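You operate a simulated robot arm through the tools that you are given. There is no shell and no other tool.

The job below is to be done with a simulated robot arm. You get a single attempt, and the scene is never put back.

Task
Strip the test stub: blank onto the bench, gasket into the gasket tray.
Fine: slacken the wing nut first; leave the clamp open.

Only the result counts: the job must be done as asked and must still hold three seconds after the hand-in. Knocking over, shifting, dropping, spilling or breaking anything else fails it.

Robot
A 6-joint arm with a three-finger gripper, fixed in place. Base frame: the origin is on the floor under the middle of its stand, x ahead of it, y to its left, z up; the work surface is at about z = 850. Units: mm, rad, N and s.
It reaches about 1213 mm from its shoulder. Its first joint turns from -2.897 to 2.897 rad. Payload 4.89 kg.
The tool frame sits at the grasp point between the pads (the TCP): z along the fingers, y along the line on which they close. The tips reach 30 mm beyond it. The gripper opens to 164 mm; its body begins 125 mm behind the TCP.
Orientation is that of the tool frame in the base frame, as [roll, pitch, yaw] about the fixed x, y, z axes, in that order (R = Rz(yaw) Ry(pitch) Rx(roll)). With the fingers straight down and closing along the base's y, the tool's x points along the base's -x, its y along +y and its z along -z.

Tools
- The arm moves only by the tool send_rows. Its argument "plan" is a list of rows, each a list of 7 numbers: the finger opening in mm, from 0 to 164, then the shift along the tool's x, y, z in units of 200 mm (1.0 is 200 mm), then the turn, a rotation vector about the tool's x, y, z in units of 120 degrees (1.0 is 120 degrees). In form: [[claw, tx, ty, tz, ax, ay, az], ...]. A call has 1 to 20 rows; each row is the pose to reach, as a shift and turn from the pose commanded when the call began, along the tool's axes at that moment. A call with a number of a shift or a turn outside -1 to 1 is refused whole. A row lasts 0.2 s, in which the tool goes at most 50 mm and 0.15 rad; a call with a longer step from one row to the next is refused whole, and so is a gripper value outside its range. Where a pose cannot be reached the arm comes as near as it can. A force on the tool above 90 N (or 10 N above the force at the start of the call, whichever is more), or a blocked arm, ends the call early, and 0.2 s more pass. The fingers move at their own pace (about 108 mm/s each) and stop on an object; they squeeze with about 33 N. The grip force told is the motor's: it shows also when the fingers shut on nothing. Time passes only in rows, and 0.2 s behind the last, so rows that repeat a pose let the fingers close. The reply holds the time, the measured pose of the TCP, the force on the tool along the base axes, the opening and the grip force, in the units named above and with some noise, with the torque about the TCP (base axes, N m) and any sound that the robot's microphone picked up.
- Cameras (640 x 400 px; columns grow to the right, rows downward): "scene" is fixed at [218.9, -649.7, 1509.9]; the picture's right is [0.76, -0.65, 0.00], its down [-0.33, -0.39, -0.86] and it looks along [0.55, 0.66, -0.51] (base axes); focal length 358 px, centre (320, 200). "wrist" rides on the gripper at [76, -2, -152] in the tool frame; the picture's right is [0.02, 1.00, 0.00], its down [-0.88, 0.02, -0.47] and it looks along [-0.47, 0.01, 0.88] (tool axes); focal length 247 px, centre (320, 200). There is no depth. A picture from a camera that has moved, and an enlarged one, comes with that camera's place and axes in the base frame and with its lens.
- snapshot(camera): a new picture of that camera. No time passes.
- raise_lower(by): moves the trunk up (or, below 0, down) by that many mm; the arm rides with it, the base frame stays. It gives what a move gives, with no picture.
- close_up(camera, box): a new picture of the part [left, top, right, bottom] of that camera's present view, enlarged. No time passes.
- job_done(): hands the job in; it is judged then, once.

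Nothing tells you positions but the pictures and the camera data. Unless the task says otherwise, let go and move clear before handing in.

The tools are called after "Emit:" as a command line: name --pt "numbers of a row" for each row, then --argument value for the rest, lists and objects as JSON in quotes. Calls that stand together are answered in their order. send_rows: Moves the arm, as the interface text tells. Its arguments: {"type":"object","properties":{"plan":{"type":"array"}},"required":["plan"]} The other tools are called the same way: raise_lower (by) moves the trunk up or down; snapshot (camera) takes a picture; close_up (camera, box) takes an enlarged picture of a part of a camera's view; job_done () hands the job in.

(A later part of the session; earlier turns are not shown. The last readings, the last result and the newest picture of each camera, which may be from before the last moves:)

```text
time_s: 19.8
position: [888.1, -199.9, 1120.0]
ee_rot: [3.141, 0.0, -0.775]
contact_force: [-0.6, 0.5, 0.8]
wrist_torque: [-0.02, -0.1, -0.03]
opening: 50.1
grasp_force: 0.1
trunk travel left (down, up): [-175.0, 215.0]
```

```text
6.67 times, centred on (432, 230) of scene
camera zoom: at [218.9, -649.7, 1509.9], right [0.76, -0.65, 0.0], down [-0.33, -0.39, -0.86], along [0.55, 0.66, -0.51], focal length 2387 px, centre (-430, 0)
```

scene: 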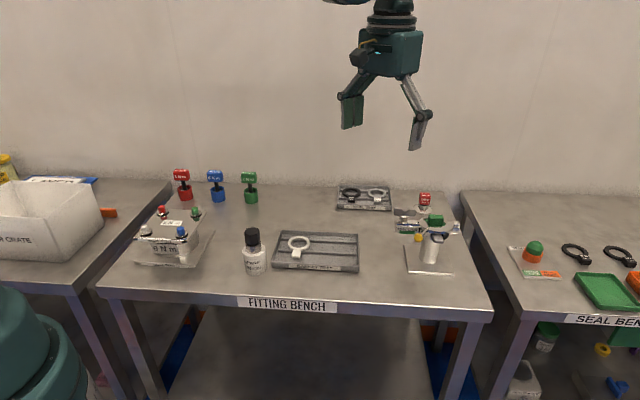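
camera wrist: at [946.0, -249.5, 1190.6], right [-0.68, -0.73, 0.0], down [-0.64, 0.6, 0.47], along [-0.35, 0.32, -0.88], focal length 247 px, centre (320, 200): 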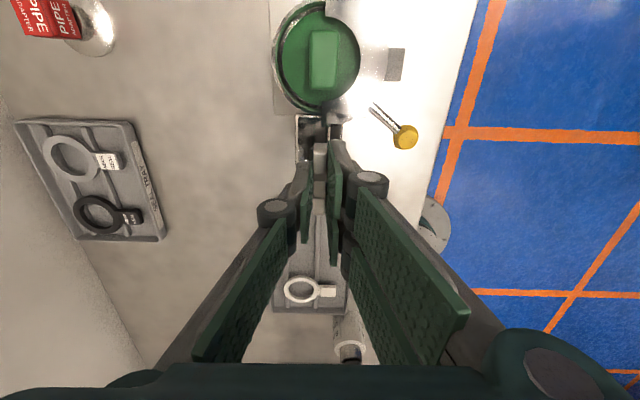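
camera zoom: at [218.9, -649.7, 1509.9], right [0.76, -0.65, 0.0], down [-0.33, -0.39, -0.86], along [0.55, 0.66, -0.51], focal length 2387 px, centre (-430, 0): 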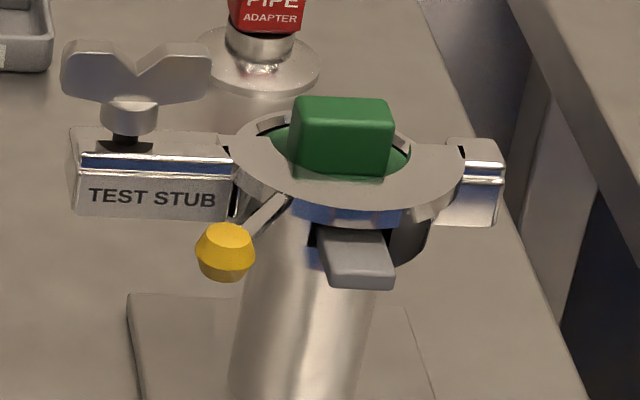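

The nut is slack and the clamp is still closed. Next is the yellow ball handle at about (858, -267, 979): I will swing the tool round, keep the fingers either side of its stick, and come above it.

Emit:
send_rows --pt "50 0.01 0.025 0 0 0 0.07" --pt "50 0.018 0.05 0 0 0 0.14" --pt "50 0.027 0.075 0 0 0 0.21" --pt "50 0.036 0.1 0 0 0 0.28" --pt "50 0.045 0.125 0 0 0 0.35" --pt "50 0.054 0.15 0 0 0 0.42" --pt "50 0.063 0.175 0 0 0 0.49" --pt "50 0.072 0.2 0 0 0 0.56" --pt "50 0.081 0.225 0 0 0 0.63" --pt "50 0.09 0.25 0 0 0 0.7" --pt "50 0.1 0.275 0 0 0 0.77" --pt "50 0.11 0.3 0 0 0 0.84" --pt "50 0.12 0.325 0 0 0 0.91" --pt "50 0.127 0.344 0 0 0 0.98" --pt "50 0.127 0.344 0 0 0 0.98"

Emit:
send_rows --pt "40 0 0 0.1 0 0 0.045" --pt "40 0 0 0.2 0 0 0.09" --pt "40 0 0 0.3 0 0 0.09" --pt "40 0 0 0.3 0 0 0.09"

Emit:
snapshot --camera "wrist"

Emit:
close_up --camera "scene" --box '[380, 150, 480, 270]'

```text
time_s: 23.0
position: [860.1, -266.1, 1118.8]
ee_rot: [3.141, 0.001, -2.83]
contact_force: [-0.4, 0.4, 0.1]
wrist_torque: [0.03, 0.01, 0.01]
opening: 50.2
grasp_force: 0.1
trunk travel left (down, up): [-175.0, 215.0]
```

```text
time_s: 24.0
position: [857.4, -264.6, 1058.8]
ee_rot: [3.14, 0.0, -3.015]
contact_force: [0.0, 0.1, -0.7]
wrist_torque: [0.01, 0.06, 0.0]
opening: 40.1
grasp_force: 0.0
trunk travel left (down, up): [-175.0, 215.0]
```

```text
taken
camera wrist: at [782.0, -275.4, 1210.0], right [-0.15, 0.99, 0.0], down [0.87, 0.13, 0.47], along [0.47, 0.07, -0.88], focal length 247 px, centre (320, 200)
```

wrist: 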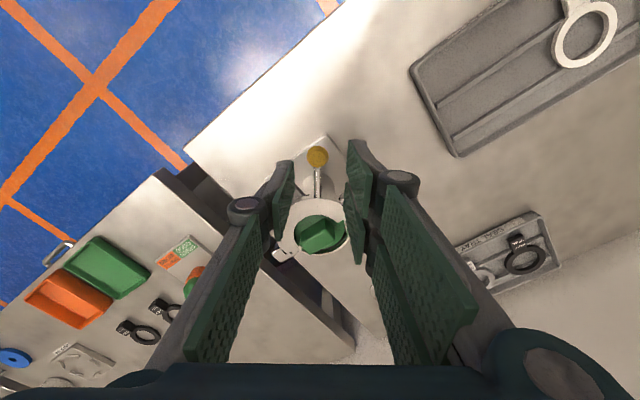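

```text
3.33 times, centred on (430, 210) of scene
camera zoom: at [218.9, -649.7, 1509.9], right [0.76, -0.65, 0.0], down [-0.33, -0.39, -0.86], along [0.55, 0.66, -0.51], focal length 1193 px, centre (-47, 167)
```

zoom: 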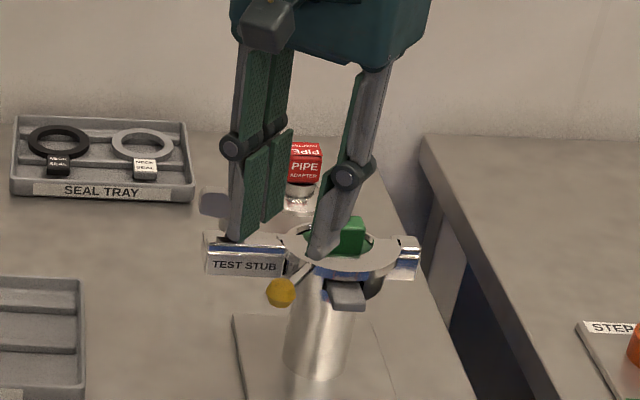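

The ball lies between the fingers with the stick lined up. I will narrow to 32 mm for clearance to the ear, shift 4 mm outward, go down to about z 1000 and then check.

Emit:
send_rows --pt "32 0.02 -0.006 0.0 0 0 0" --pt "32 0.02 -0.006 0.08 0 0 0" --pt "32 0.02 -0.006 0.16 0 0 0" --pt "32 0.02 -0.006 0.22 0 0 0" --pt "32 0.02 -0.006 0.26 0 0 0" --pt "32 0.02 -0.006 0.29 0 0 0" --pt "32 0.02 -0.006 0.29 0 0 0"

Emit:
close_up --camera "wrist" --box '[240, 110, 400, 290]'

Emit:
close_up --camera "scene" --box '[390, 180, 470, 270]'

```text
time_s: 25.6
position: [856.8, -268.4, 1002.2]
ee_rot: [3.141, -0.001, -3.016]
contact_force: [0.1, -0.7, 0.3]
wrist_torque: [0.01, 0.02, -0.01]
opening: 32.0
grasp_force: 0.1
trunk travel left (down, up): [-175.0, 215.0]
```

```text
2.22 times, centred on (320, 200) of wrist
camera zoom: at [779.2, -278.0, 1153.2], right [-0.15, 0.99, 0.0], down [0.87, 0.13, 0.47], along [0.47, 0.07, -0.88], focal length 549 px, centre (320, 200)
```

zoom: 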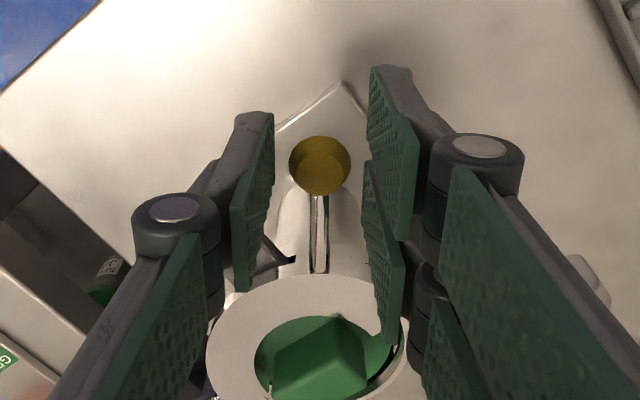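

```text
4.44 times, centred on (430, 225) of scene
camera zoom: at [218.9, -649.7, 1509.9], right [0.76, -0.65, 0.0], down [-0.33, -0.39, -0.86], along [0.55, 0.66, -0.51], focal length 1591 px, centre (-169, 89)
```

zoom: 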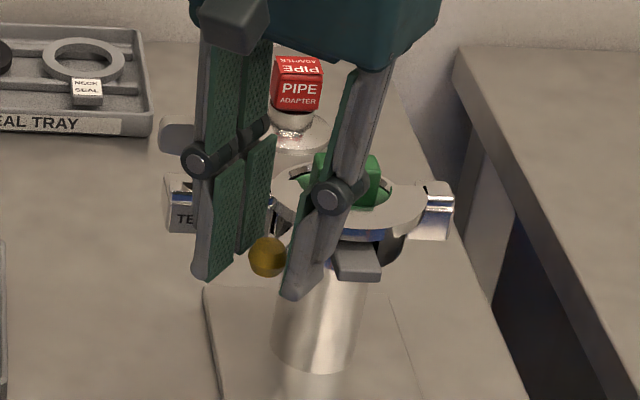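

The ball is centred between the pads. I will go 4 mm lower and close on it.

Emit:
send_rows --pt "32 0 0 0.02 0 0 0" --pt "0 0 0 0.02 0 0 0" --pt "0 0 0 0.02 0 0 0" --pt "0 0 0 0.02 0 0 0"

Emit:
close_up --camera "wrist" --box '[240, 110, 400, 290]'

Emit:
close_up --camera "scene" --box '[390, 180, 470, 270]'

```text
time_s: 26.6
position: [856.6, -267.4, 995.9]
ee_rot: [-3.141, 0.0, -3.016]
contact_force: [2.3, -0.7, -1.8]
wrist_torque: [0.02, -0.17, 0.02]
opening: 20.2
grasp_force: 44.7
trunk travel left (down, up): [-175.0, 215.0]
```

```text
2.22 times, centred on (320, 200) of wrist
camera zoom: at [779.8, -278.1, 1149.4], right [-0.15, 0.99, 0.0], down [0.87, 0.13, 0.47], along [0.47, 0.07, -0.88], focal length 549 px, centre (320, 200)
```

zoom: 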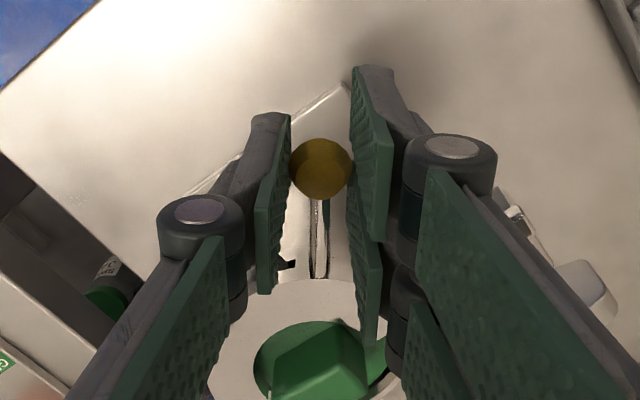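

```text
4.44 times, centred on (430, 225) of scene
camera zoom: at [218.9, -649.7, 1509.9], right [0.76, -0.65, 0.0], down [-0.33, -0.39, -0.86], along [0.55, 0.66, -0.51], focal length 1591 px, centre (-169, 89)
```

zoom: 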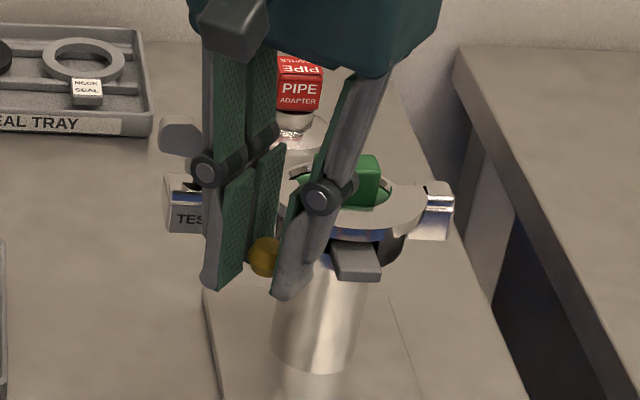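

The ball is held (20.2 mm). I will pull it a small 2° along the arc around the hinge at about (977, -291) and watch the force.

Emit:
send_rows --pt "0 0.003 -0.0102 0 0 0 -0.0083" --pt "0 0.0063 -0.0204 0 0 0 -0.0167" --pt "0 0.0063 -0.0204 0 0 0 -0.0167"

Emit:
close_up --camera "scene" --box '[390, 180, 470, 270]'

```text
time_s: 27.4
position: [855.2, -270.9, 997.3]
ee_rot: [3.14, 0.001, -2.98]
contact_force: [15.7, -2.1, 13.9]
wrist_torque: [-0.07, -0.05, -0.12]
opening: 20.7
grasp_force: 44.4
trunk travel left (down, up): [-175.0, 215.0]
```

```text
4.44 times, centred on (430, 225) of scene
camera zoom: at [218.9, -649.7, 1509.9], right [0.76, -0.65, 0.0], down [-0.33, -0.39, -0.86], along [0.55, 0.66, -0.51], focal length 1591 px, centre (-169, 89)
```

zoom: 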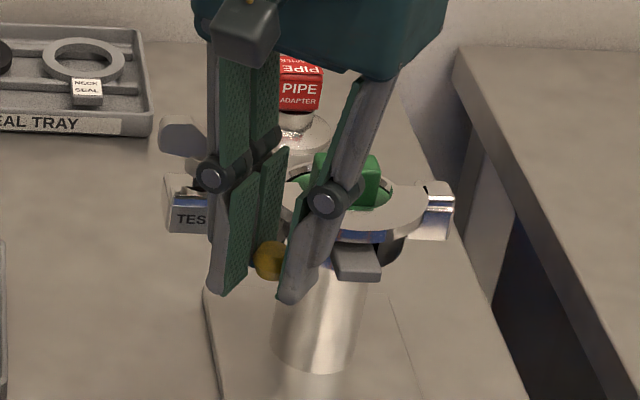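

The handle moves with the hand and shows only a little radial force, so the clamp is free. I will continue opening it in stages.

Emit:
send_rows --pt "0 0.002 -0.021 0 0 0 -0.0167" --pt "0 0.006 -0.042 0 0 0 -0.0333" --pt "0 0.011 -0.063 0 0 0 -0.05" --pt "0 0.016 -0.0835 0 0 0 -0.0667" --pt "0 0.016 -0.0835 0 0 0 -0.0667"

Emit:
close_up --camera "scene" --box '[390, 180, 470, 270]'

Emit:
close_up --camera "wrist" --box '[220, 110, 420, 310]'

```text
time_s: 28.6
position: [855.0, -287.5, 996.6]
ee_rot: [3.141, -0.001, -2.841]
contact_force: [-6.8, 0.8, 12.8]
wrist_torque: [-0.03, 0.51, 0.08]
opening: 20.3
grasp_force: 44.7
trunk travel left (down, up): [-175.0, 215.0]
```

```text
4.44 times, centred on (430, 225) of scene
camera zoom: at [218.9, -649.7, 1509.9], right [0.76, -0.65, 0.0], down [-0.33, -0.39, -0.86], along [0.55, 0.66, -0.51], focal length 1591 px, centre (-169, 89)
```

zoom: 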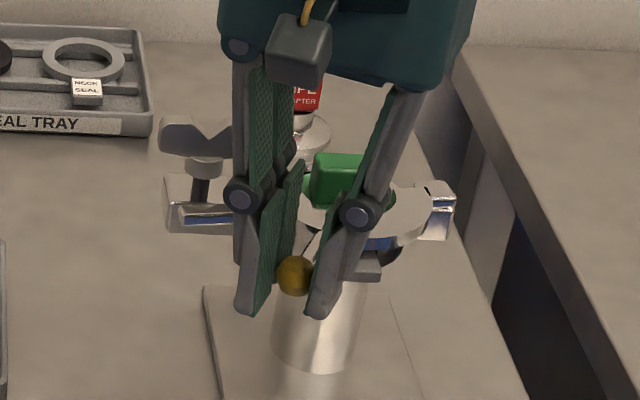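

```text
2.00 times, centred on (320, 210) of wrist
camera zoom: at [780.8, -311.6, 1149.2], right [-0.32, 0.95, 0.0], down [0.84, 0.28, 0.47], along [0.45, 0.15, -0.88], focal length 494 px, centre (320, 180)
```

zoom: 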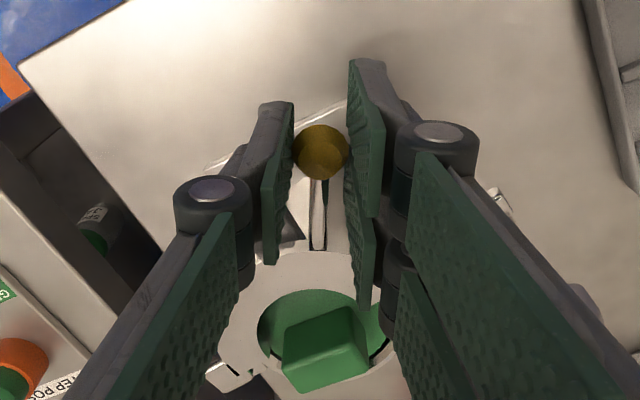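

The front ear has parted from the rear one. I will continue the arc another 28° around the refined pivot near (972, -288).

Emit:
send_rows --pt "0 0.0109 -0.0393 0 0 0 -0.0333" --pt "0 0.019 -0.0794 0 0 0 -0.0667" --pt "0 0.0243 -0.1199 0 0 0 -0.1" --pt "0 0.0267 -0.1606 0 0 0 -0.1333" --pt "0 0.0263 -0.2015 0 0 0 -0.1667" --pt "0 0.0231 -0.2422 0 0 0 -0.2" --pt "0 0.017 -0.2826 0 0 0 -0.2333" --pt "0 0.017 -0.2826 0 0 0 -0.2333"

Emit:
close_up --camera "scene" --box '[390, 180, 480, 280]'

Emit:
close_up --camera "wrist" --box '[220, 110, 420, 310]'

```text
time_s: 30.4
position: [866.2, -343.8, 997.4]
ee_rot: [3.141, 0.0, -2.354]
contact_force: [-16.7, -7.3, 4.6]
wrist_torque: [-0.27, 0.45, 0.02]
opening: 19.6
grasp_force: 44.7
trunk travel left (down, up): [-175.0, 215.0]
```

```text
4.00 times, centred on (435, 230) of scene
camera zoom: at [218.9, -649.7, 1509.9], right [0.76, -0.65, 0.0], down [-0.33, -0.39, -0.86], along [0.55, 0.66, -0.51], focal length 1432 px, centre (-140, 80)
```

zoom: 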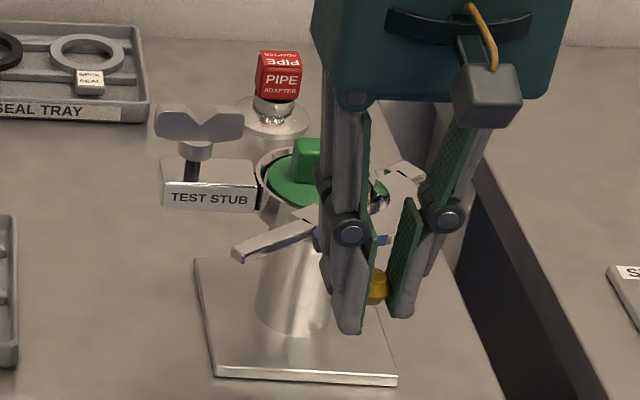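

```text
2.00 times, centred on (320, 210) of wrist
camera zoom: at [813.5, -398.4, 1149.1], right [-0.72, 0.69, 0.0], down [0.61, 0.64, 0.47], along [0.33, 0.34, -0.88], focal length 494 px, centre (320, 180)
```

zoom: 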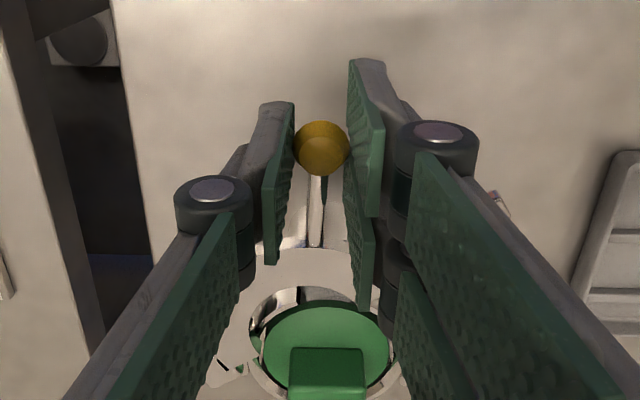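

The clamp is about 38° open and the forces are small. I will continue another 36° along the arc.

Emit:
send_rows --pt "0 0.0208 -0.0363 0 0 0 -0.0333" --pt "0 0.0301 -0.0766 0 0 0 -0.0667" --pt "0 0.0365 -0.1173 0 0 0 -0.1" --pt "0 0.04 -0.1585 0 0 0 -0.1333" --pt "0 0.0406 -0.1998 0 0 0 -0.1667" --pt "0 0.0384 -0.241 0 0 0 -0.2" --pt "0 0.0333 -0.2819 0 0 0 -0.2333" --pt "0 0.0254 -0.3224 0 0 0 -0.2667" --pt "0 0.0146 -0.3622 0 0 0 -0.3" --pt "0 0.0146 -0.3622 0 0 0 -0.3"

Emit:
close_up --camera "scene" --box '[390, 180, 490, 290]'

Emit:
snapshot --camera "wrist"

```text
time_s: 32.6
position: [916.5, -399.5, 997.3]
ee_rot: [-3.141, 0.0, -1.724]
contact_force: [-19.8, -31.2, 2.9]
wrist_torque: [-1.09, 0.38, 0.07]
opening: 19.9
grasp_force: 45.1
trunk travel left (down, up): [-175.0, 215.0]
```

```text
3.64 times, centred on (440, 235) of scene
camera zoom: at [218.9, -649.7, 1509.9], right [0.76, -0.65, 0.0], down [-0.33, -0.39, -0.86], along [0.55, 0.66, -0.51], focal length 1302 px, centre (-116, 73)
```

zoom: 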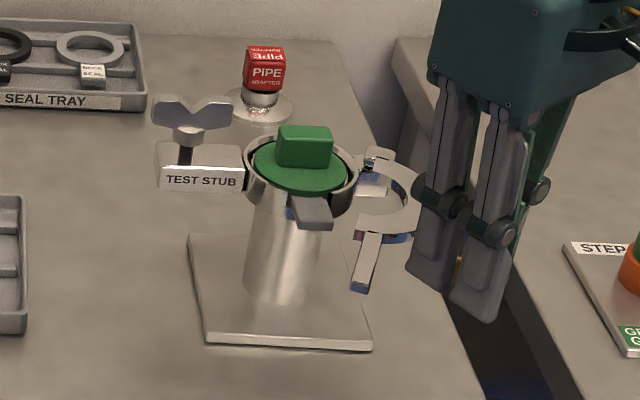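

```text
taken
camera wrist: at [905.3, -474.5, 1149.0], right [-0.99, 0.13, 0.0], down [0.12, 0.87, 0.47], along [0.06, 0.47, -0.88], focal length 247 px, centre (320, 200)
```

wrist: 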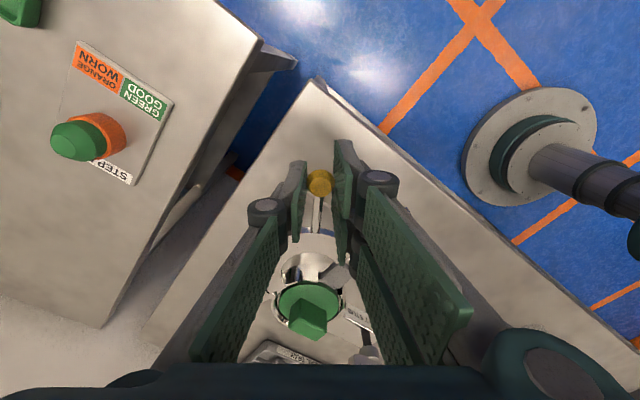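

The clamp is open by about 74° and the blank and gasket tab are free. I will relieve the pull, let the ball go and rise straight up.

Emit:
send_rows --pt "0 0.01 0 0 0 0 0" --pt "40 0.01 0 0 0 0 0" --pt "40 0.01 0 0 0 0 0" --pt "40 0.01 0 0 0 0 0" --pt "40 0.01 0 -0.2 0 0 0" --pt "40 0.01 0 -0.4 0 0 0" --pt "40 0.01 0 -0.6 0 0 0" --pt "40 0.01 0 -0.75 0 0 0" --pt "40 0.01 0 -0.75 0 0 0"

Emit:
close_up --camera "scene" --box '[390, 180, 490, 290]'

Emit:
snapshot --camera "wrist"

```text
time_s: 34.6
position: [916.2, -397.0, 1146.3]
ee_rot: [3.14, -0.001, -1.725]
contact_force: [-0.5, 0.6, 0.2]
wrist_torque: [-0.02, -0.04, -0.01]
opening: 39.8
grasp_force: 0.0
trunk travel left (down, up): [-175.0, 215.0]
```

```text
3.64 times, centred on (440, 235) of scene
camera zoom: at [218.9, -649.7, 1509.9], right [0.76, -0.65, 0.0], down [-0.33, -0.39, -0.86], along [0.55, 0.66, -0.51], focal length 1302 px, centre (-116, 73)
```

zoom: 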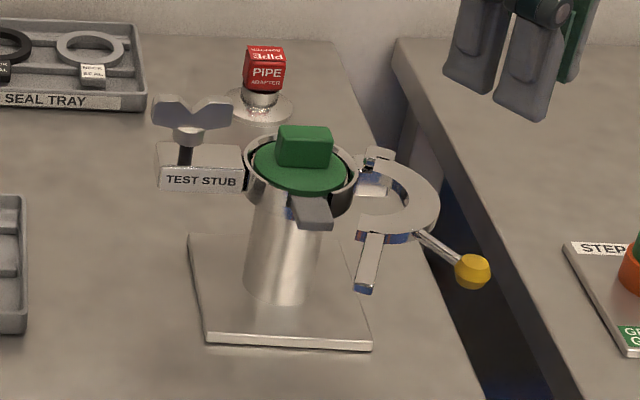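

```text
taken
camera wrist: at [905.2, -472.2, 1299.1], right [-0.99, 0.13, 0.0], down [0.12, 0.87, 0.47], along [0.06, 0.47, -0.88], focal length 247 px, centre (320, 200)
```

wrist: 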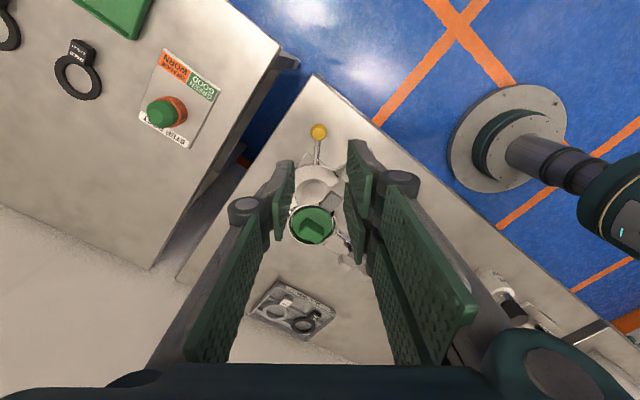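

The clamp stands open on its own. I will now move over the blank's green knob with the fingers set to close across its short side, and look from above.

Emit:
send_rows --pt "70 -0.1026 -0.0044 0.02 0 0 -0.064" --pt "70 -0.205 -0.0087 0.05 0 0 -0.128" --pt "70 -0.308 -0.013 0.08 0 0 -0.192" --pt "70 -0.41 -0.0174 0.11 0 0 -0.256" --pt "70 -0.513 -0.0218 0.14 0 0 -0.32" --pt "70 -0.615 -0.026 0.165 0 0 -0.384" --pt "70 -0.718 -0.0305 0.185 0 0 -0.448" --pt "70 -0.718 -0.0305 0.185 0 0 -0.448"

Emit:
snapshot --camera "wrist"

Emit:
close_up --camera "wrist" --box '[250, 110, 390, 230]'

Emit:
close_up --camera "scene" --box '[380, 120, 480, 270]'

```text
time_s: 36.4
position: [943.3, -253.5, 1109.6]
ee_rot: [3.141, -0.001, -0.784]
contact_force: [0.4, 0.6, 0.2]
wrist_torque: [-0.05, 0.01, 0.01]
opening: 69.9
grasp_force: 0.0
trunk travel left (down, up): [-175.0, 215.0]
```

```text
taken
camera wrist: at [997.6, -306.6, 1261.3], right [-0.69, -0.72, 0.0], down [-0.64, 0.61, 0.47], along [-0.34, 0.33, -0.88], focal length 247 px, centre (320, 200)
```

wrist: 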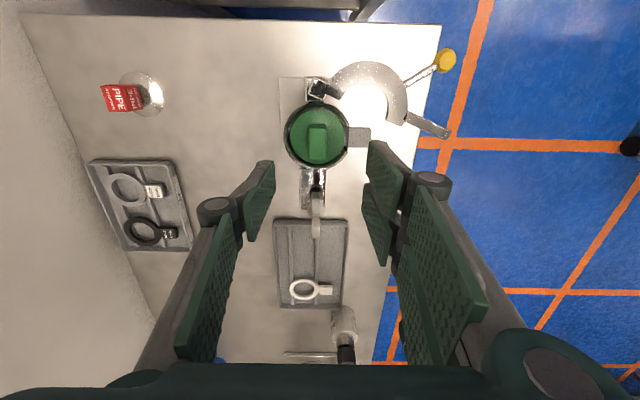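

```text
3.33 times, centred on (320, 170) of wrist
camera zoom: at [997.6, -306.6, 1261.3], right [-0.69, -0.72, 0.0], down [-0.64, 0.61, 0.47], along [-0.34, 0.33, -0.88], focal length 823 px, centre (320, 300)
```

zoom: 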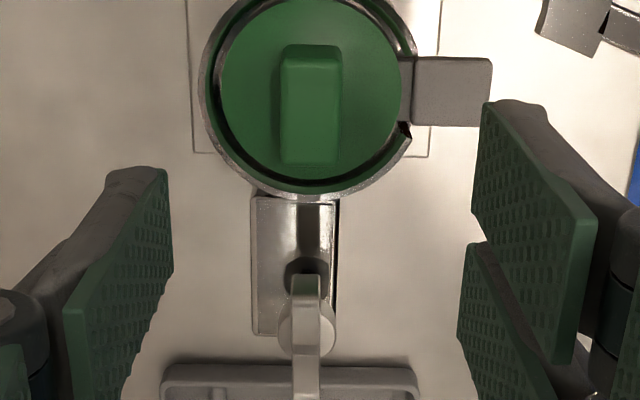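

```text
2.67 times, centred on (430, 195) of scene
camera zoom: at [218.9, -649.7, 1509.9], right [0.76, -0.65, 0.0], down [-0.33, -0.39, -0.86], along [0.55, 0.66, -0.51], focal length 955 px, centre (27, 213)
```

zoom: 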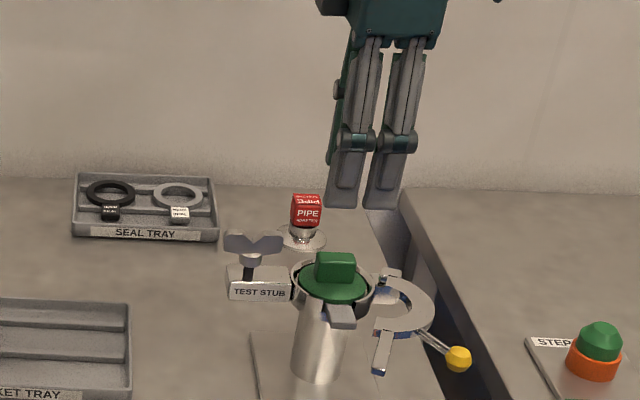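

From here the blank disc sits in the cup, with the knob at about (948, -257). I will recentre over it and come down part way to check alignment and height.

Emit:
send_rows --pt "50 0.0325 -0.016 0.1 0 0 0" --pt "50 0.0325 -0.016 0.2 0 0 0" --pt "50 0.0325 -0.016 0.3 0 0 0" --pt "50 0.0325 -0.016 0.36 0 0 0" --pt "50 0.0325 -0.016 0.36 0 0 0"

Emit:
close_up --camera "wrist" --box '[240, 100, 400, 280]'

Emit:
close_up --camera "scene" --box '[395, 160, 480, 260]'

```text
time_s: 37.6
position: [951.6, -259.7, 1038.4]
ee_rot: [3.141, 0.001, -0.786]
contact_force: [0.2, -0.1, 0.0]
wrist_torque: [0.02, -0.02, 0.0]
opening: 49.7
grasp_force: 0.1
trunk travel left (down, up): [-175.0, 215.0]
```

```text
2.22 times, centred on (320, 190) of wrist
camera zoom: at [1005.2, -311.9, 1189.6], right [-0.69, -0.72, 0.0], down [-0.64, 0.61, 0.47], along [-0.34, 0.33, -0.88], focal length 549 px, centre (320, 222)
```

zoom: 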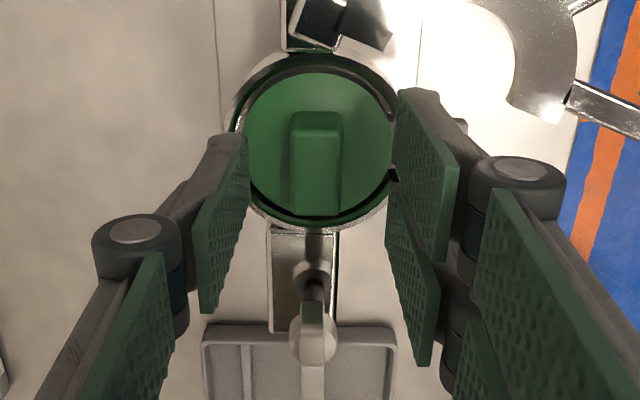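

```text
4.00 times, centred on (438, 210) of scene
camera zoom: at [218.9, -649.7, 1509.9], right [0.76, -0.65, 0.0], down [-0.33, -0.39, -0.86], along [0.55, 0.66, -0.51], focal length 1432 px, centre (-150, 160)
```

zoom: 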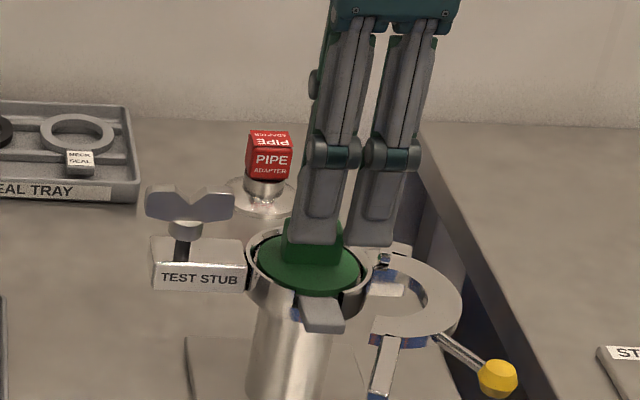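

Comparing both views, I am about 6 mm too far along the hinge direction. I will correct this, come down to about z 1015 with the tips just above the disc, and look again before closing.

Emit:
send_rows --pt "50 -0.0325 -0.0075 0 0 0 0" --pt "50 -0.0325 -0.0075 0.05 0 0 0" --pt "50 -0.0325 -0.0075 0.1 0 0 0" --pt "50 -0.0325 -0.0075 0.115 0 0 0" --pt "50 -0.0325 -0.0075 0.115 0 0 0"

Emit:
close_up --camera "wrist" --box '[240, 100, 400, 280]'

Emit:
close_up --camera "scene" --box '[395, 180, 480, 270]'

```text
time_s: 38.8
position: [949.2, -254.2, 1014.7]
ee_rot: [3.141, 0.001, -0.784]
contact_force: [0.6, 0.4, 0.2]
wrist_torque: [0.02, 0.0, 0.01]
opening: 50.5
grasp_force: 0.0
trunk travel left (down, up): [-175.0, 215.0]
```

```text
2.22 times, centred on (320, 190) of wrist
camera zoom: at [1002.7, -306.5, 1166.8], right [-0.69, -0.72, 0.0], down [-0.64, 0.61, 0.47], along [-0.34, 0.33, -0.88], focal length 549 px, centre (320, 222)
```

zoom: 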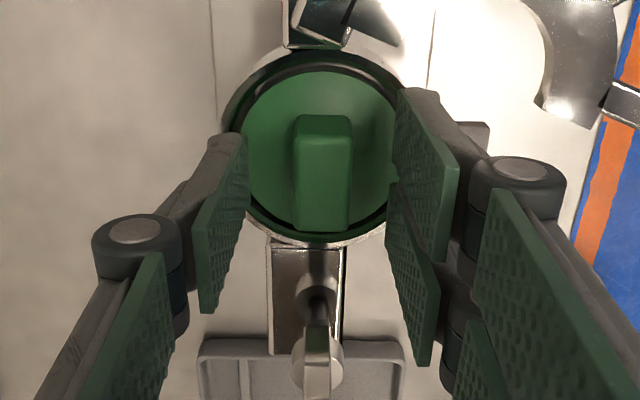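

```text
4.44 times, centred on (438, 225) of scene
camera zoom: at [218.9, -649.7, 1509.9], right [0.76, -0.65, 0.0], down [-0.33, -0.39, -0.86], along [0.55, 0.66, -0.51], focal length 1591 px, centre (-202, 89)
```

zoom: 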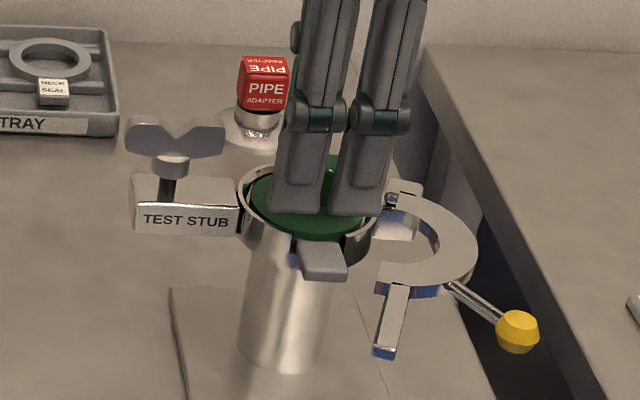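

The fingers now straddle the knob centrally with the tips just above the disc. I will close on it.

Emit:
send_rows --pt "0 0 0 0 0 0 0" --pt "0 0 0 0 0 0 0" --pt "0 0 0 0 0 0 0" --pt "0 0 0 0 0 0 0"

Emit:
close_up --camera "wrist" --box '[240, 100, 400, 280]'

Emit:
close_up --camera "scene" --box '[395, 180, 480, 270]'

```text
time_s: 39.8
position: [948.1, -255.4, 1014.4]
ee_rot: [3.141, 0.0, -0.787]
contact_force: [0.0, -0.6, -0.7]
wrist_torque: [0.01, 0.02, 0.03]
opening: 19.4
grasp_force: 32.5
trunk travel left (down, up): [-175.0, 215.0]
```

```text
2.22 times, centred on (320, 190) of wrist
camera zoom: at [1002.6, -306.5, 1167.0], right [-0.69, -0.72, 0.0], down [-0.64, 0.61, 0.47], along [-0.34, 0.33, -0.88], focal length 549 px, centre (320, 222)
```

zoom: 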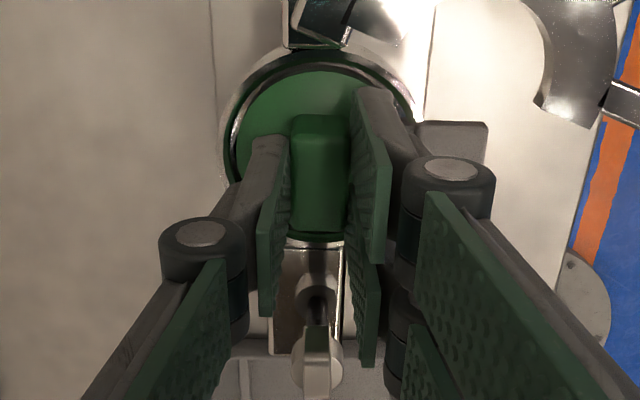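

```text
4.44 times, centred on (438, 225) of scene
camera zoom: at [218.9, -649.7, 1509.9], right [0.76, -0.65, 0.0], down [-0.33, -0.39, -0.86], along [0.55, 0.66, -0.51], focal length 1591 px, centre (-202, 89)
```

zoom: 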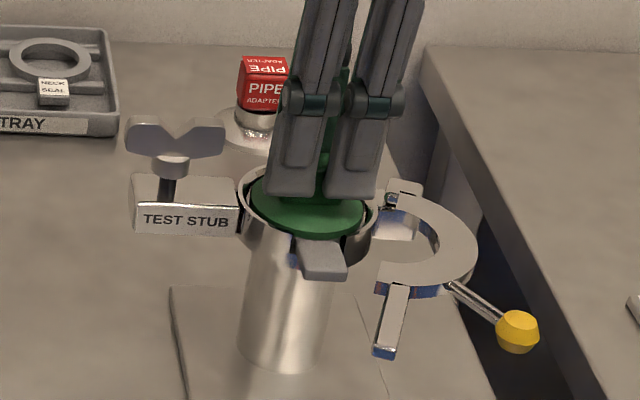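

The knob is held (19.4 mm). I will lift slowly, straight up, and watch the force and whether the gasket stays behind.

Emit:
send_rows --pt "0 0 0 -0.02 0 0 0" --pt "0 0 0 -0.04 0 0 0" --pt "0 0 0 -0.07 0 0 0" --pt "0 0 0 -0.1 0 0 0" --pt "0 0 0 -0.15 0 0 0" --pt "0 0 0 -0.2 0 0 0" --pt "0 0 0 -0.2 0 0 0"

Emit:
close_up --camera "scene" --box '[395, 160, 480, 270]'

Emit:
close_up --camera "wrist" --box '[220, 80, 420, 280]'

```text
time_s: 41.4
position: [947.6, -252.7, 1056.9]
ee_rot: [-3.141, 0.0, -0.784]
contact_force: [-0.5, -0.7, -0.8]
wrist_torque: [0.01, 0.0, 0.0]
opening: 19.3
grasp_force: 32.9
trunk travel left (down, up): [-175.0, 215.0]
```

```text
3.64 times, centred on (438, 215) of scene
camera zoom: at [218.9, -649.7, 1509.9], right [0.76, -0.65, 0.0], down [-0.33, -0.39, -0.86], along [0.55, 0.66, -0.51], focal length 1302 px, centre (-107, 146)
```

zoom: 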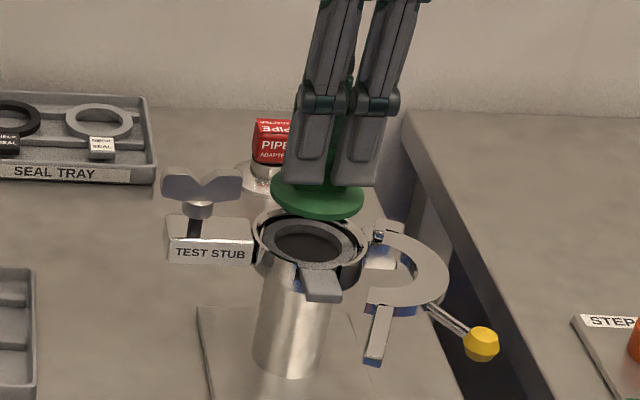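

```text
2.00 times, centred on (320, 180) of wrist
camera zoom: at [1002.3, -305.5, 1207.6], right [-0.69, -0.72, 0.0], down [-0.64, 0.61, 0.47], along [-0.34, 0.33, -0.88], focal length 494 px, centre (320, 240)
```

zoom: 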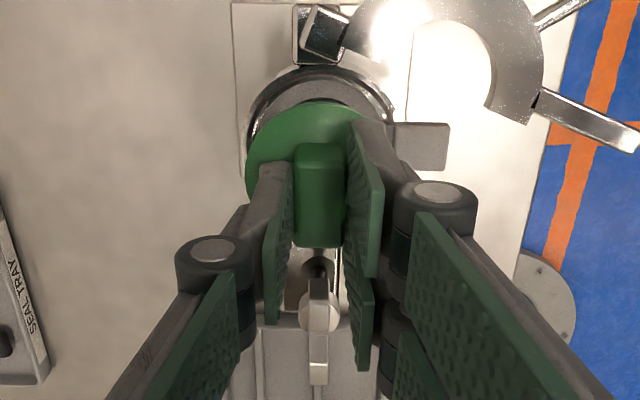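

The blank came free and the gasket stays in the cup with its tab to the front. I will carry the blank up and over to the clear patch of bench between the gasket tray and the seal tray, at about (935, -5).

Emit:
send_rows --pt "0 0 0 -0.1 0 0 0" --pt "0 0 0 -0.22 0 0 0" --pt "0 -0.05 -0.045 -0.25 0 0 0" --pt "0 -0.15 -0.135 -0.25 0 0 0" --pt "0 -0.27 -0.244 -0.25 0 0 0" --pt "0 -0.39 -0.352 -0.25 0 0 0" --pt "0 -0.51 -0.46 -0.25 0 0 0" --pt "0 -0.63 -0.568 -0.25 0 0 0" --pt "0 -0.74 -0.668 -0.25 0 0 0" --pt "0 -0.84 -0.758 -0.25 0 0 0" --pt "0 -0.9 -0.812 -0.25 0 0 0" --pt "0 -0.92 -0.83 -0.25 0 0 0" --pt "0 -0.92 -0.83 -0.25 0 0 0"

Emit:
snapshot --camera "scene"

Emit:
snapshot --camera "wrist"

```text
time_s: 44.2
position: [936.5, -4.9, 1106.9]
ee_rot: [-3.141, 0.002, -0.785]
contact_force: [0.9, 0.1, -1.4]
wrist_torque: [-0.03, -0.01, -0.01]
opening: 19.5
grasp_force: 33.1
trunk travel left (down, up): [-175.0, 215.0]
```

```text
taken
```

scene: 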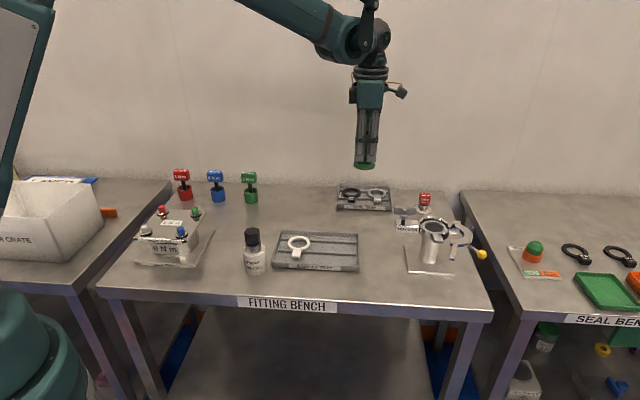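

```text
taken
camera wrist: at [989.8, -57.8, 1258.2], right [-0.69, -0.72, 0.0], down [-0.64, 0.61, 0.47], along [-0.34, 0.33, -0.88], focal length 247 px, centre (320, 200)
```

wrist: 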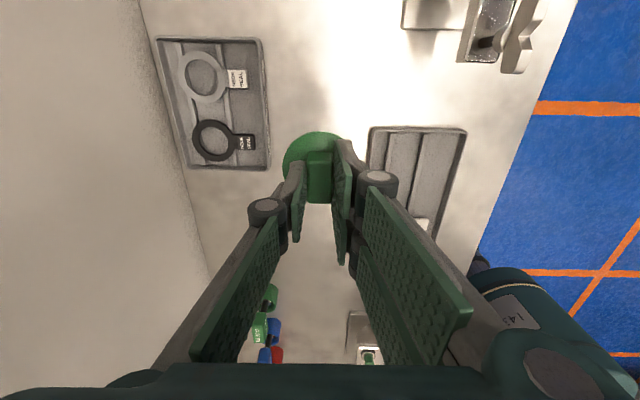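

The landing spot between the two trays is clear in both views. I will go down to about z 920 first.

Emit:
send_rows --pt "0 0 0 0.1 0 0 0" --pt "0 0 0 0.28 0 0 0" --pt "0 0 0 0.46 0 0 0" --pt "0 0 0 0.64 0 0 0" --pt "0 0 0 0.8 0 0 0" --pt "0 0 0 0.9 0 0 0" --pt "0 0 0 0.93 0 0 0" --pt "0 0 0 0.93 0 0 0"

Emit:
close_up --camera "scene" --box '[310, 130, 440, 260]'

Emit:
snapshot --camera "wrist"

```text
time_s: 46.0
position: [935.1, -8.1, 918.4]
ee_rot: [3.141, -0.001, -0.785]
contact_force: [0.2, 0.6, -1.5]
wrist_torque: [0.04, 0.0, -0.02]
opening: 19.3
grasp_force: 32.8
trunk travel left (down, up): [-175.0, 215.0]
```

```text
3.08 times, centred on (375, 195) of scene
camera zoom: at [218.9, -649.7, 1509.9], right [0.76, -0.65, 0.0], down [-0.33, -0.39, -0.86], along [0.55, 0.66, -0.51], focal length 1102 px, centre (151, 215)
```

zoom: 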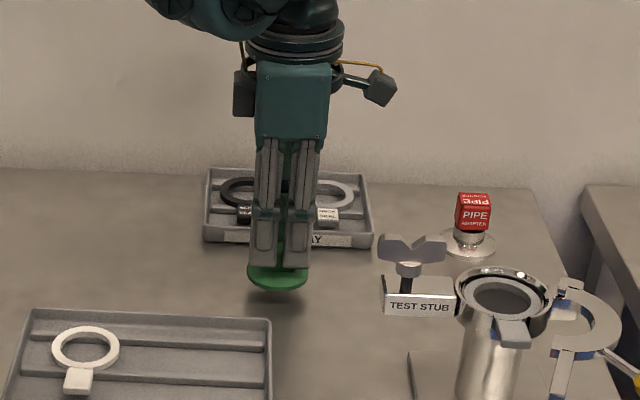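

```text
taken
camera wrist: at [989.9, -60.0, 1070.5], right [-0.69, -0.72, 0.0], down [-0.64, 0.61, 0.47], along [-0.34, 0.33, -0.88], focal length 247 px, centre (320, 200)
```

wrist: 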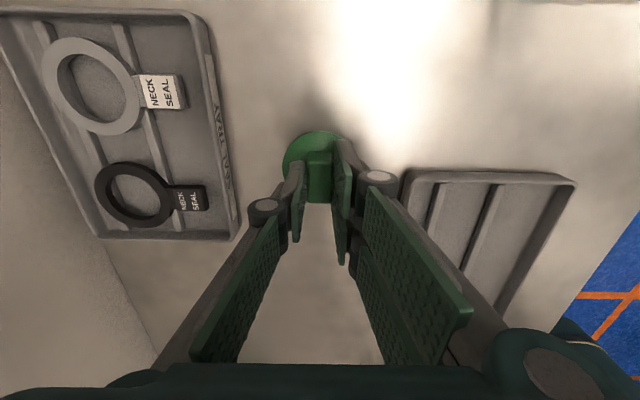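

Emit:
send_rows --pt "0 0 0 0.02 0 0 0" --pt "0 0 0 0.04 0 0 0" --pt "0 0 0 0.04 0 0 0"

Emit:
close_up --camera "scene" --box '[340, 180, 400, 240]'

```text
time_s: 46.8
position: [934.4, -7.3, 910.4]
ee_rot: [3.141, 0.0, -0.786]
contact_force: [-0.3, -0.1, -1.9]
wrist_torque: [-0.02, 0.01, 0.03]
opening: 19.6
grasp_force: 32.8
trunk travel left (down, up): [-175.0, 215.0]
```

```text
6.67 times, centred on (370, 210) of scene
camera zoom: at [218.9, -649.7, 1509.9], right [0.76, -0.65, 0.0], down [-0.33, -0.39, -0.86], along [0.55, 0.66, -0.51], focal length 2387 px, centre (-13, 133)
```

zoom: 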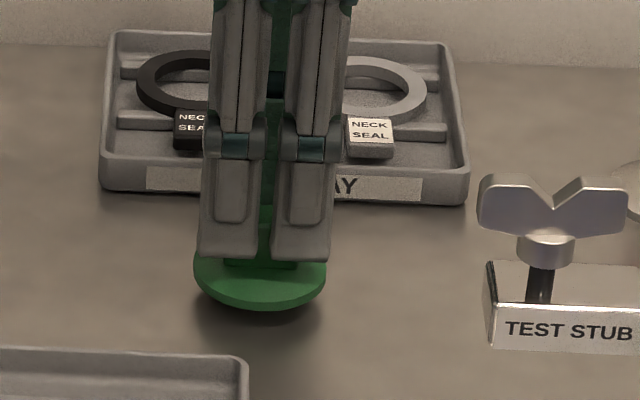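

The disc is still a little above the bench. I will lower it in small steps and watch the vertical force.

Emit:
send_rows --pt "0 0 0 0.01 0 0 0" --pt "0 0 0 0.02 0 0 0" --pt "0 0 0 0.03 0 0 0" --pt "0 0 0 0.03 0 0 0"

Emit:
send_rows --pt "0 0 0 0.01 0 0 0" --pt "0 0 0 0.015 0 0 0" --pt "0 0 0 0.015 0 0 0"

Emit:
close_up --camera "scene" --box '[340, 180, 400, 240]'

```text
time_s: 47.8
position: [936.3, -7.3, 904.1]
ee_rot: [3.141, 0.0, -0.785]
contact_force: [-0.2, -0.3, -1.8]
wrist_torque: [0.0, 0.05, 0.01]
opening: 19.2
grasp_force: 32.8
trunk travel left (down, up): [-175.0, 215.0]
```

```text
time_s: 48.6
position: [935.3, -8.3, 901.9]
ee_rot: [-3.141, 0.0, -0.786]
contact_force: [0.3, 0.4, -1.3]
wrist_torque: [-0.03, 0.01, -0.02]
opening: 19.7
grasp_force: 33.0
trunk travel left (down, up): [-175.0, 215.0]
```

```text
6.67 times, centred on (370, 210) of scene
camera zoom: at [218.9, -649.7, 1509.9], right [0.76, -0.65, 0.0], down [-0.33, -0.39, -0.86], along [0.55, 0.66, -0.51], focal length 2387 px, centre (-13, 133)
```

zoom: 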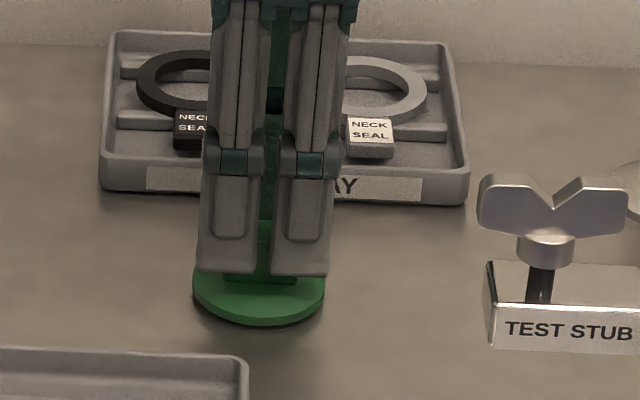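

Emit:
send_rows --pt "0 0 0 0.01 0 0 0" --pt "0 0 0 0.015 0 0 0" --pt "0 0 0 0.015 0 0 0"

Emit:
close_up --camera "scene" --box '[350, 200, 390, 230]'

```text
time_s: 49.4
position: [934.2, -7.2, 899.3]
ee_rot: [-3.142, -0.001, -0.785]
contact_force: [0.8, 0.1, 2.6]
wrist_torque: [-0.06, 0.04, 0.04]
opening: 19.2
grasp_force: 33.2
trunk travel left (down, up): [-175.0, 215.0]
```

```text
13.33 times, centred on (370, 215) of scene
camera zoom: at [218.9, -649.7, 1509.9], right [0.76, -0.65, 0.0], down [-0.33, -0.39, -0.86], along [0.55, 0.66, -0.51], focal length 4774 px, centre (-347, 0)
```

zoom: 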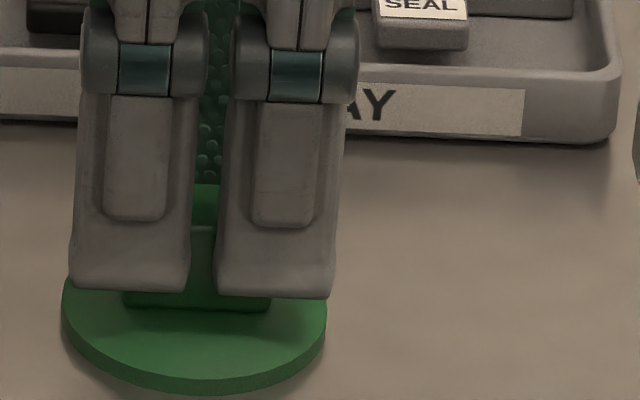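

The force shows first contact with the bench. I will go 0.6 mm more, then open gently and rise.

Emit:
send_rows --pt "0 0 0 0.003 0 0 0" --pt "0 0 0 0.003 0 0 0"

Emit:
send_rows --pt "30 0 0 0 0 0 0" --pt "50 0 0 0 0 0 0" --pt "50 0 0 0 0 0 0" --pt "50 0 0 -0.1 0 0 0" --pt "50 0 0 -0.25 0 0 0" --pt "50 0 0 -0.45 0 0 0" --pt "50 0 0 -0.7 0 0 0" --pt "50 0 0 -0.9 0 0 0" --pt "50 0 0 -0.9 0 0 0"

Emit:
snapshot --camera "scene"

Emit:
close_up --camera "wrist" --box '[200, 30, 480, 210]'

```text
time_s: 50.0
position: [935.2, -6.3, 899.2]
ee_rot: [-3.142, 0.001, -0.785]
contact_force: [2.6, 1.7, 9.9]
wrist_torque: [0.01, 0.01, 0.01]
opening: 19.6
grasp_force: 33.5
trunk travel left (down, up): [-175.0, 215.0]
```

```text
time_s: 52.0
position: [933.8, -7.4, 1080.0]
ee_rot: [-3.141, 0.001, -0.785]
contact_force: [-1.3, -0.7, 0.3]
wrist_torque: [-0.01, -0.1, 0.0]
opening: 49.9
grasp_force: 0.1
trunk travel left (down, up): [-175.0, 215.0]
```

```text
taken
```

scene: 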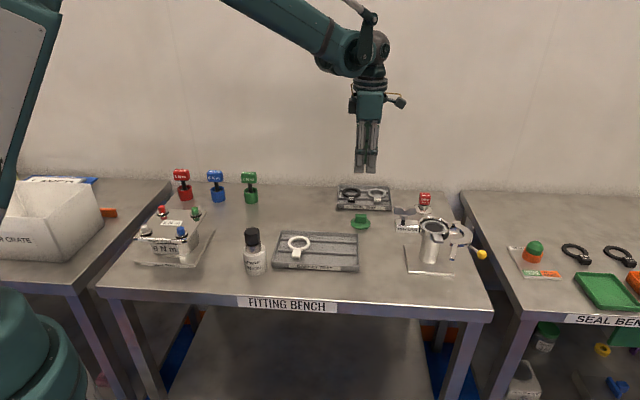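

```text
2.22 times, centred on (340, 120) of wrist
camera zoom: at [988.1, -59.7, 1231.4], right [-0.69, -0.72, 0.0], down [-0.64, 0.61, 0.47], along [-0.34, 0.33, -0.88], focal length 549 px, centre (276, 378)
```

zoom: 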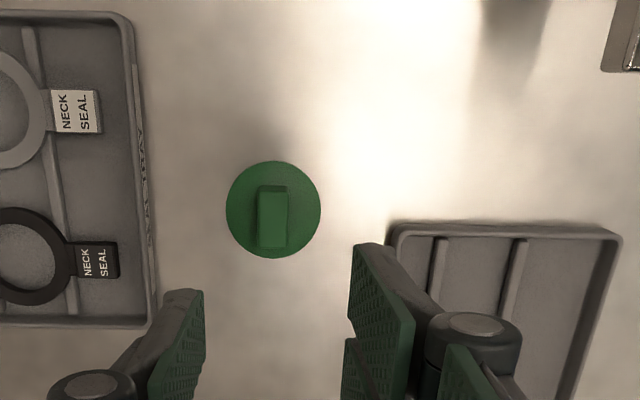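

The blank now stands on the bench. The gasket tab has to be gripped from its two sides, but the half-open clamp ring sits too close to the tab's right side for a finger. I will go back to the yellow ball and swing the clamp further open.

Emit:
send_rows --pt "50 0.05 0.055 -0.1 0 0 0.064" --pt "50 0.15 0.165 -0.2 0 0 0.128" --pt "50 0.26 0.283 -0.28 0 0 0.192" --pt "50 0.37 0.403 -0.33 0 0 0.256" --pt "50 0.48 0.523 -0.33 0 0 0.32" --pt "50 0.58 0.632 -0.33 0 0 0.384" --pt "50 0.643 0.7 -0.33 0 0 0.448" --pt "50 0.643 0.7 -0.33 0 0 0.448"

Emit:
send_rows --pt "40 0.1 -0.01 0 0 0 0" --pt "40 0.28 -0.028 0 0 0 0" --pt "40 0.46 -0.046 0 0 0 0" --pt "40 0.64 -0.064 0 0 0 0" --pt "40 0.82 -0.082 0 0 0 0" --pt "40 0.94 -0.094 0 0 0 0" --pt "40 0.997 -0.1 0 0 0 0" --pt "40 0.997 -0.1 0 0 0 0"

Emit:
snapshot --camera "wrist"

Emit:
close_up --camera "scene" --box '[390, 120, 500, 290]'

```text
time_s: 53.8
position: [926.4, -197.3, 1146.1]
ee_rot: [-3.141, 0.0, -1.726]
contact_force: [0.6, -0.3, 1.0]
wrist_torque: [0.05, 0.02, 0.0]
opening: 50.2
grasp_force: 0.0
trunk travel left (down, up): [-175.0, 215.0]
```

```text
time_s: 55.6
position: [918.5, -397.3, 1144.7]
ee_rot: [3.141, 0.001, -1.724]
contact_force: [0.3, -1.0, -0.4]
wrist_torque: [0.01, 0.03, 0.01]
opening: 40.2
grasp_force: 0.0
trunk travel left (down, up): [-175.0, 215.0]
```

```text
taken
camera wrist: at [906.9, -472.2, 1296.1], right [-0.99, 0.13, 0.0], down [0.12, 0.87, 0.47], along [0.06, 0.47, -0.88], focal length 247 px, centre (320, 200)
```

wrist: 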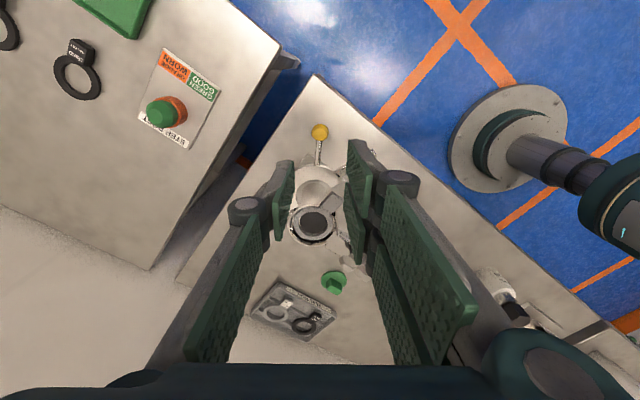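

```text
2.35 times, centred on (445, 205) of scene
camera zoom: at [218.9, -649.7, 1509.9], right [0.76, -0.65, 0.0], down [-0.33, -0.39, -0.86], along [0.55, 0.66, -0.51], focal length 842 px, centre (26, 188)
```

zoom: 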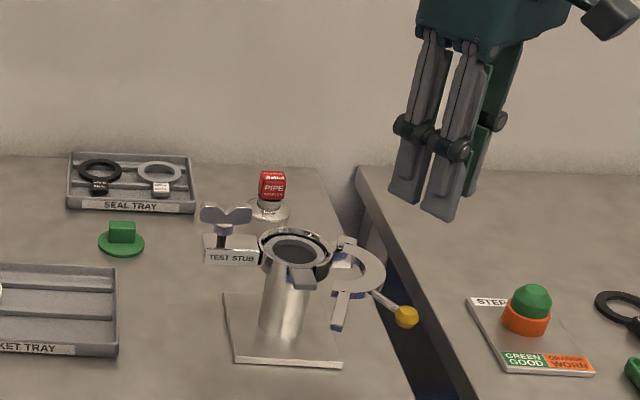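

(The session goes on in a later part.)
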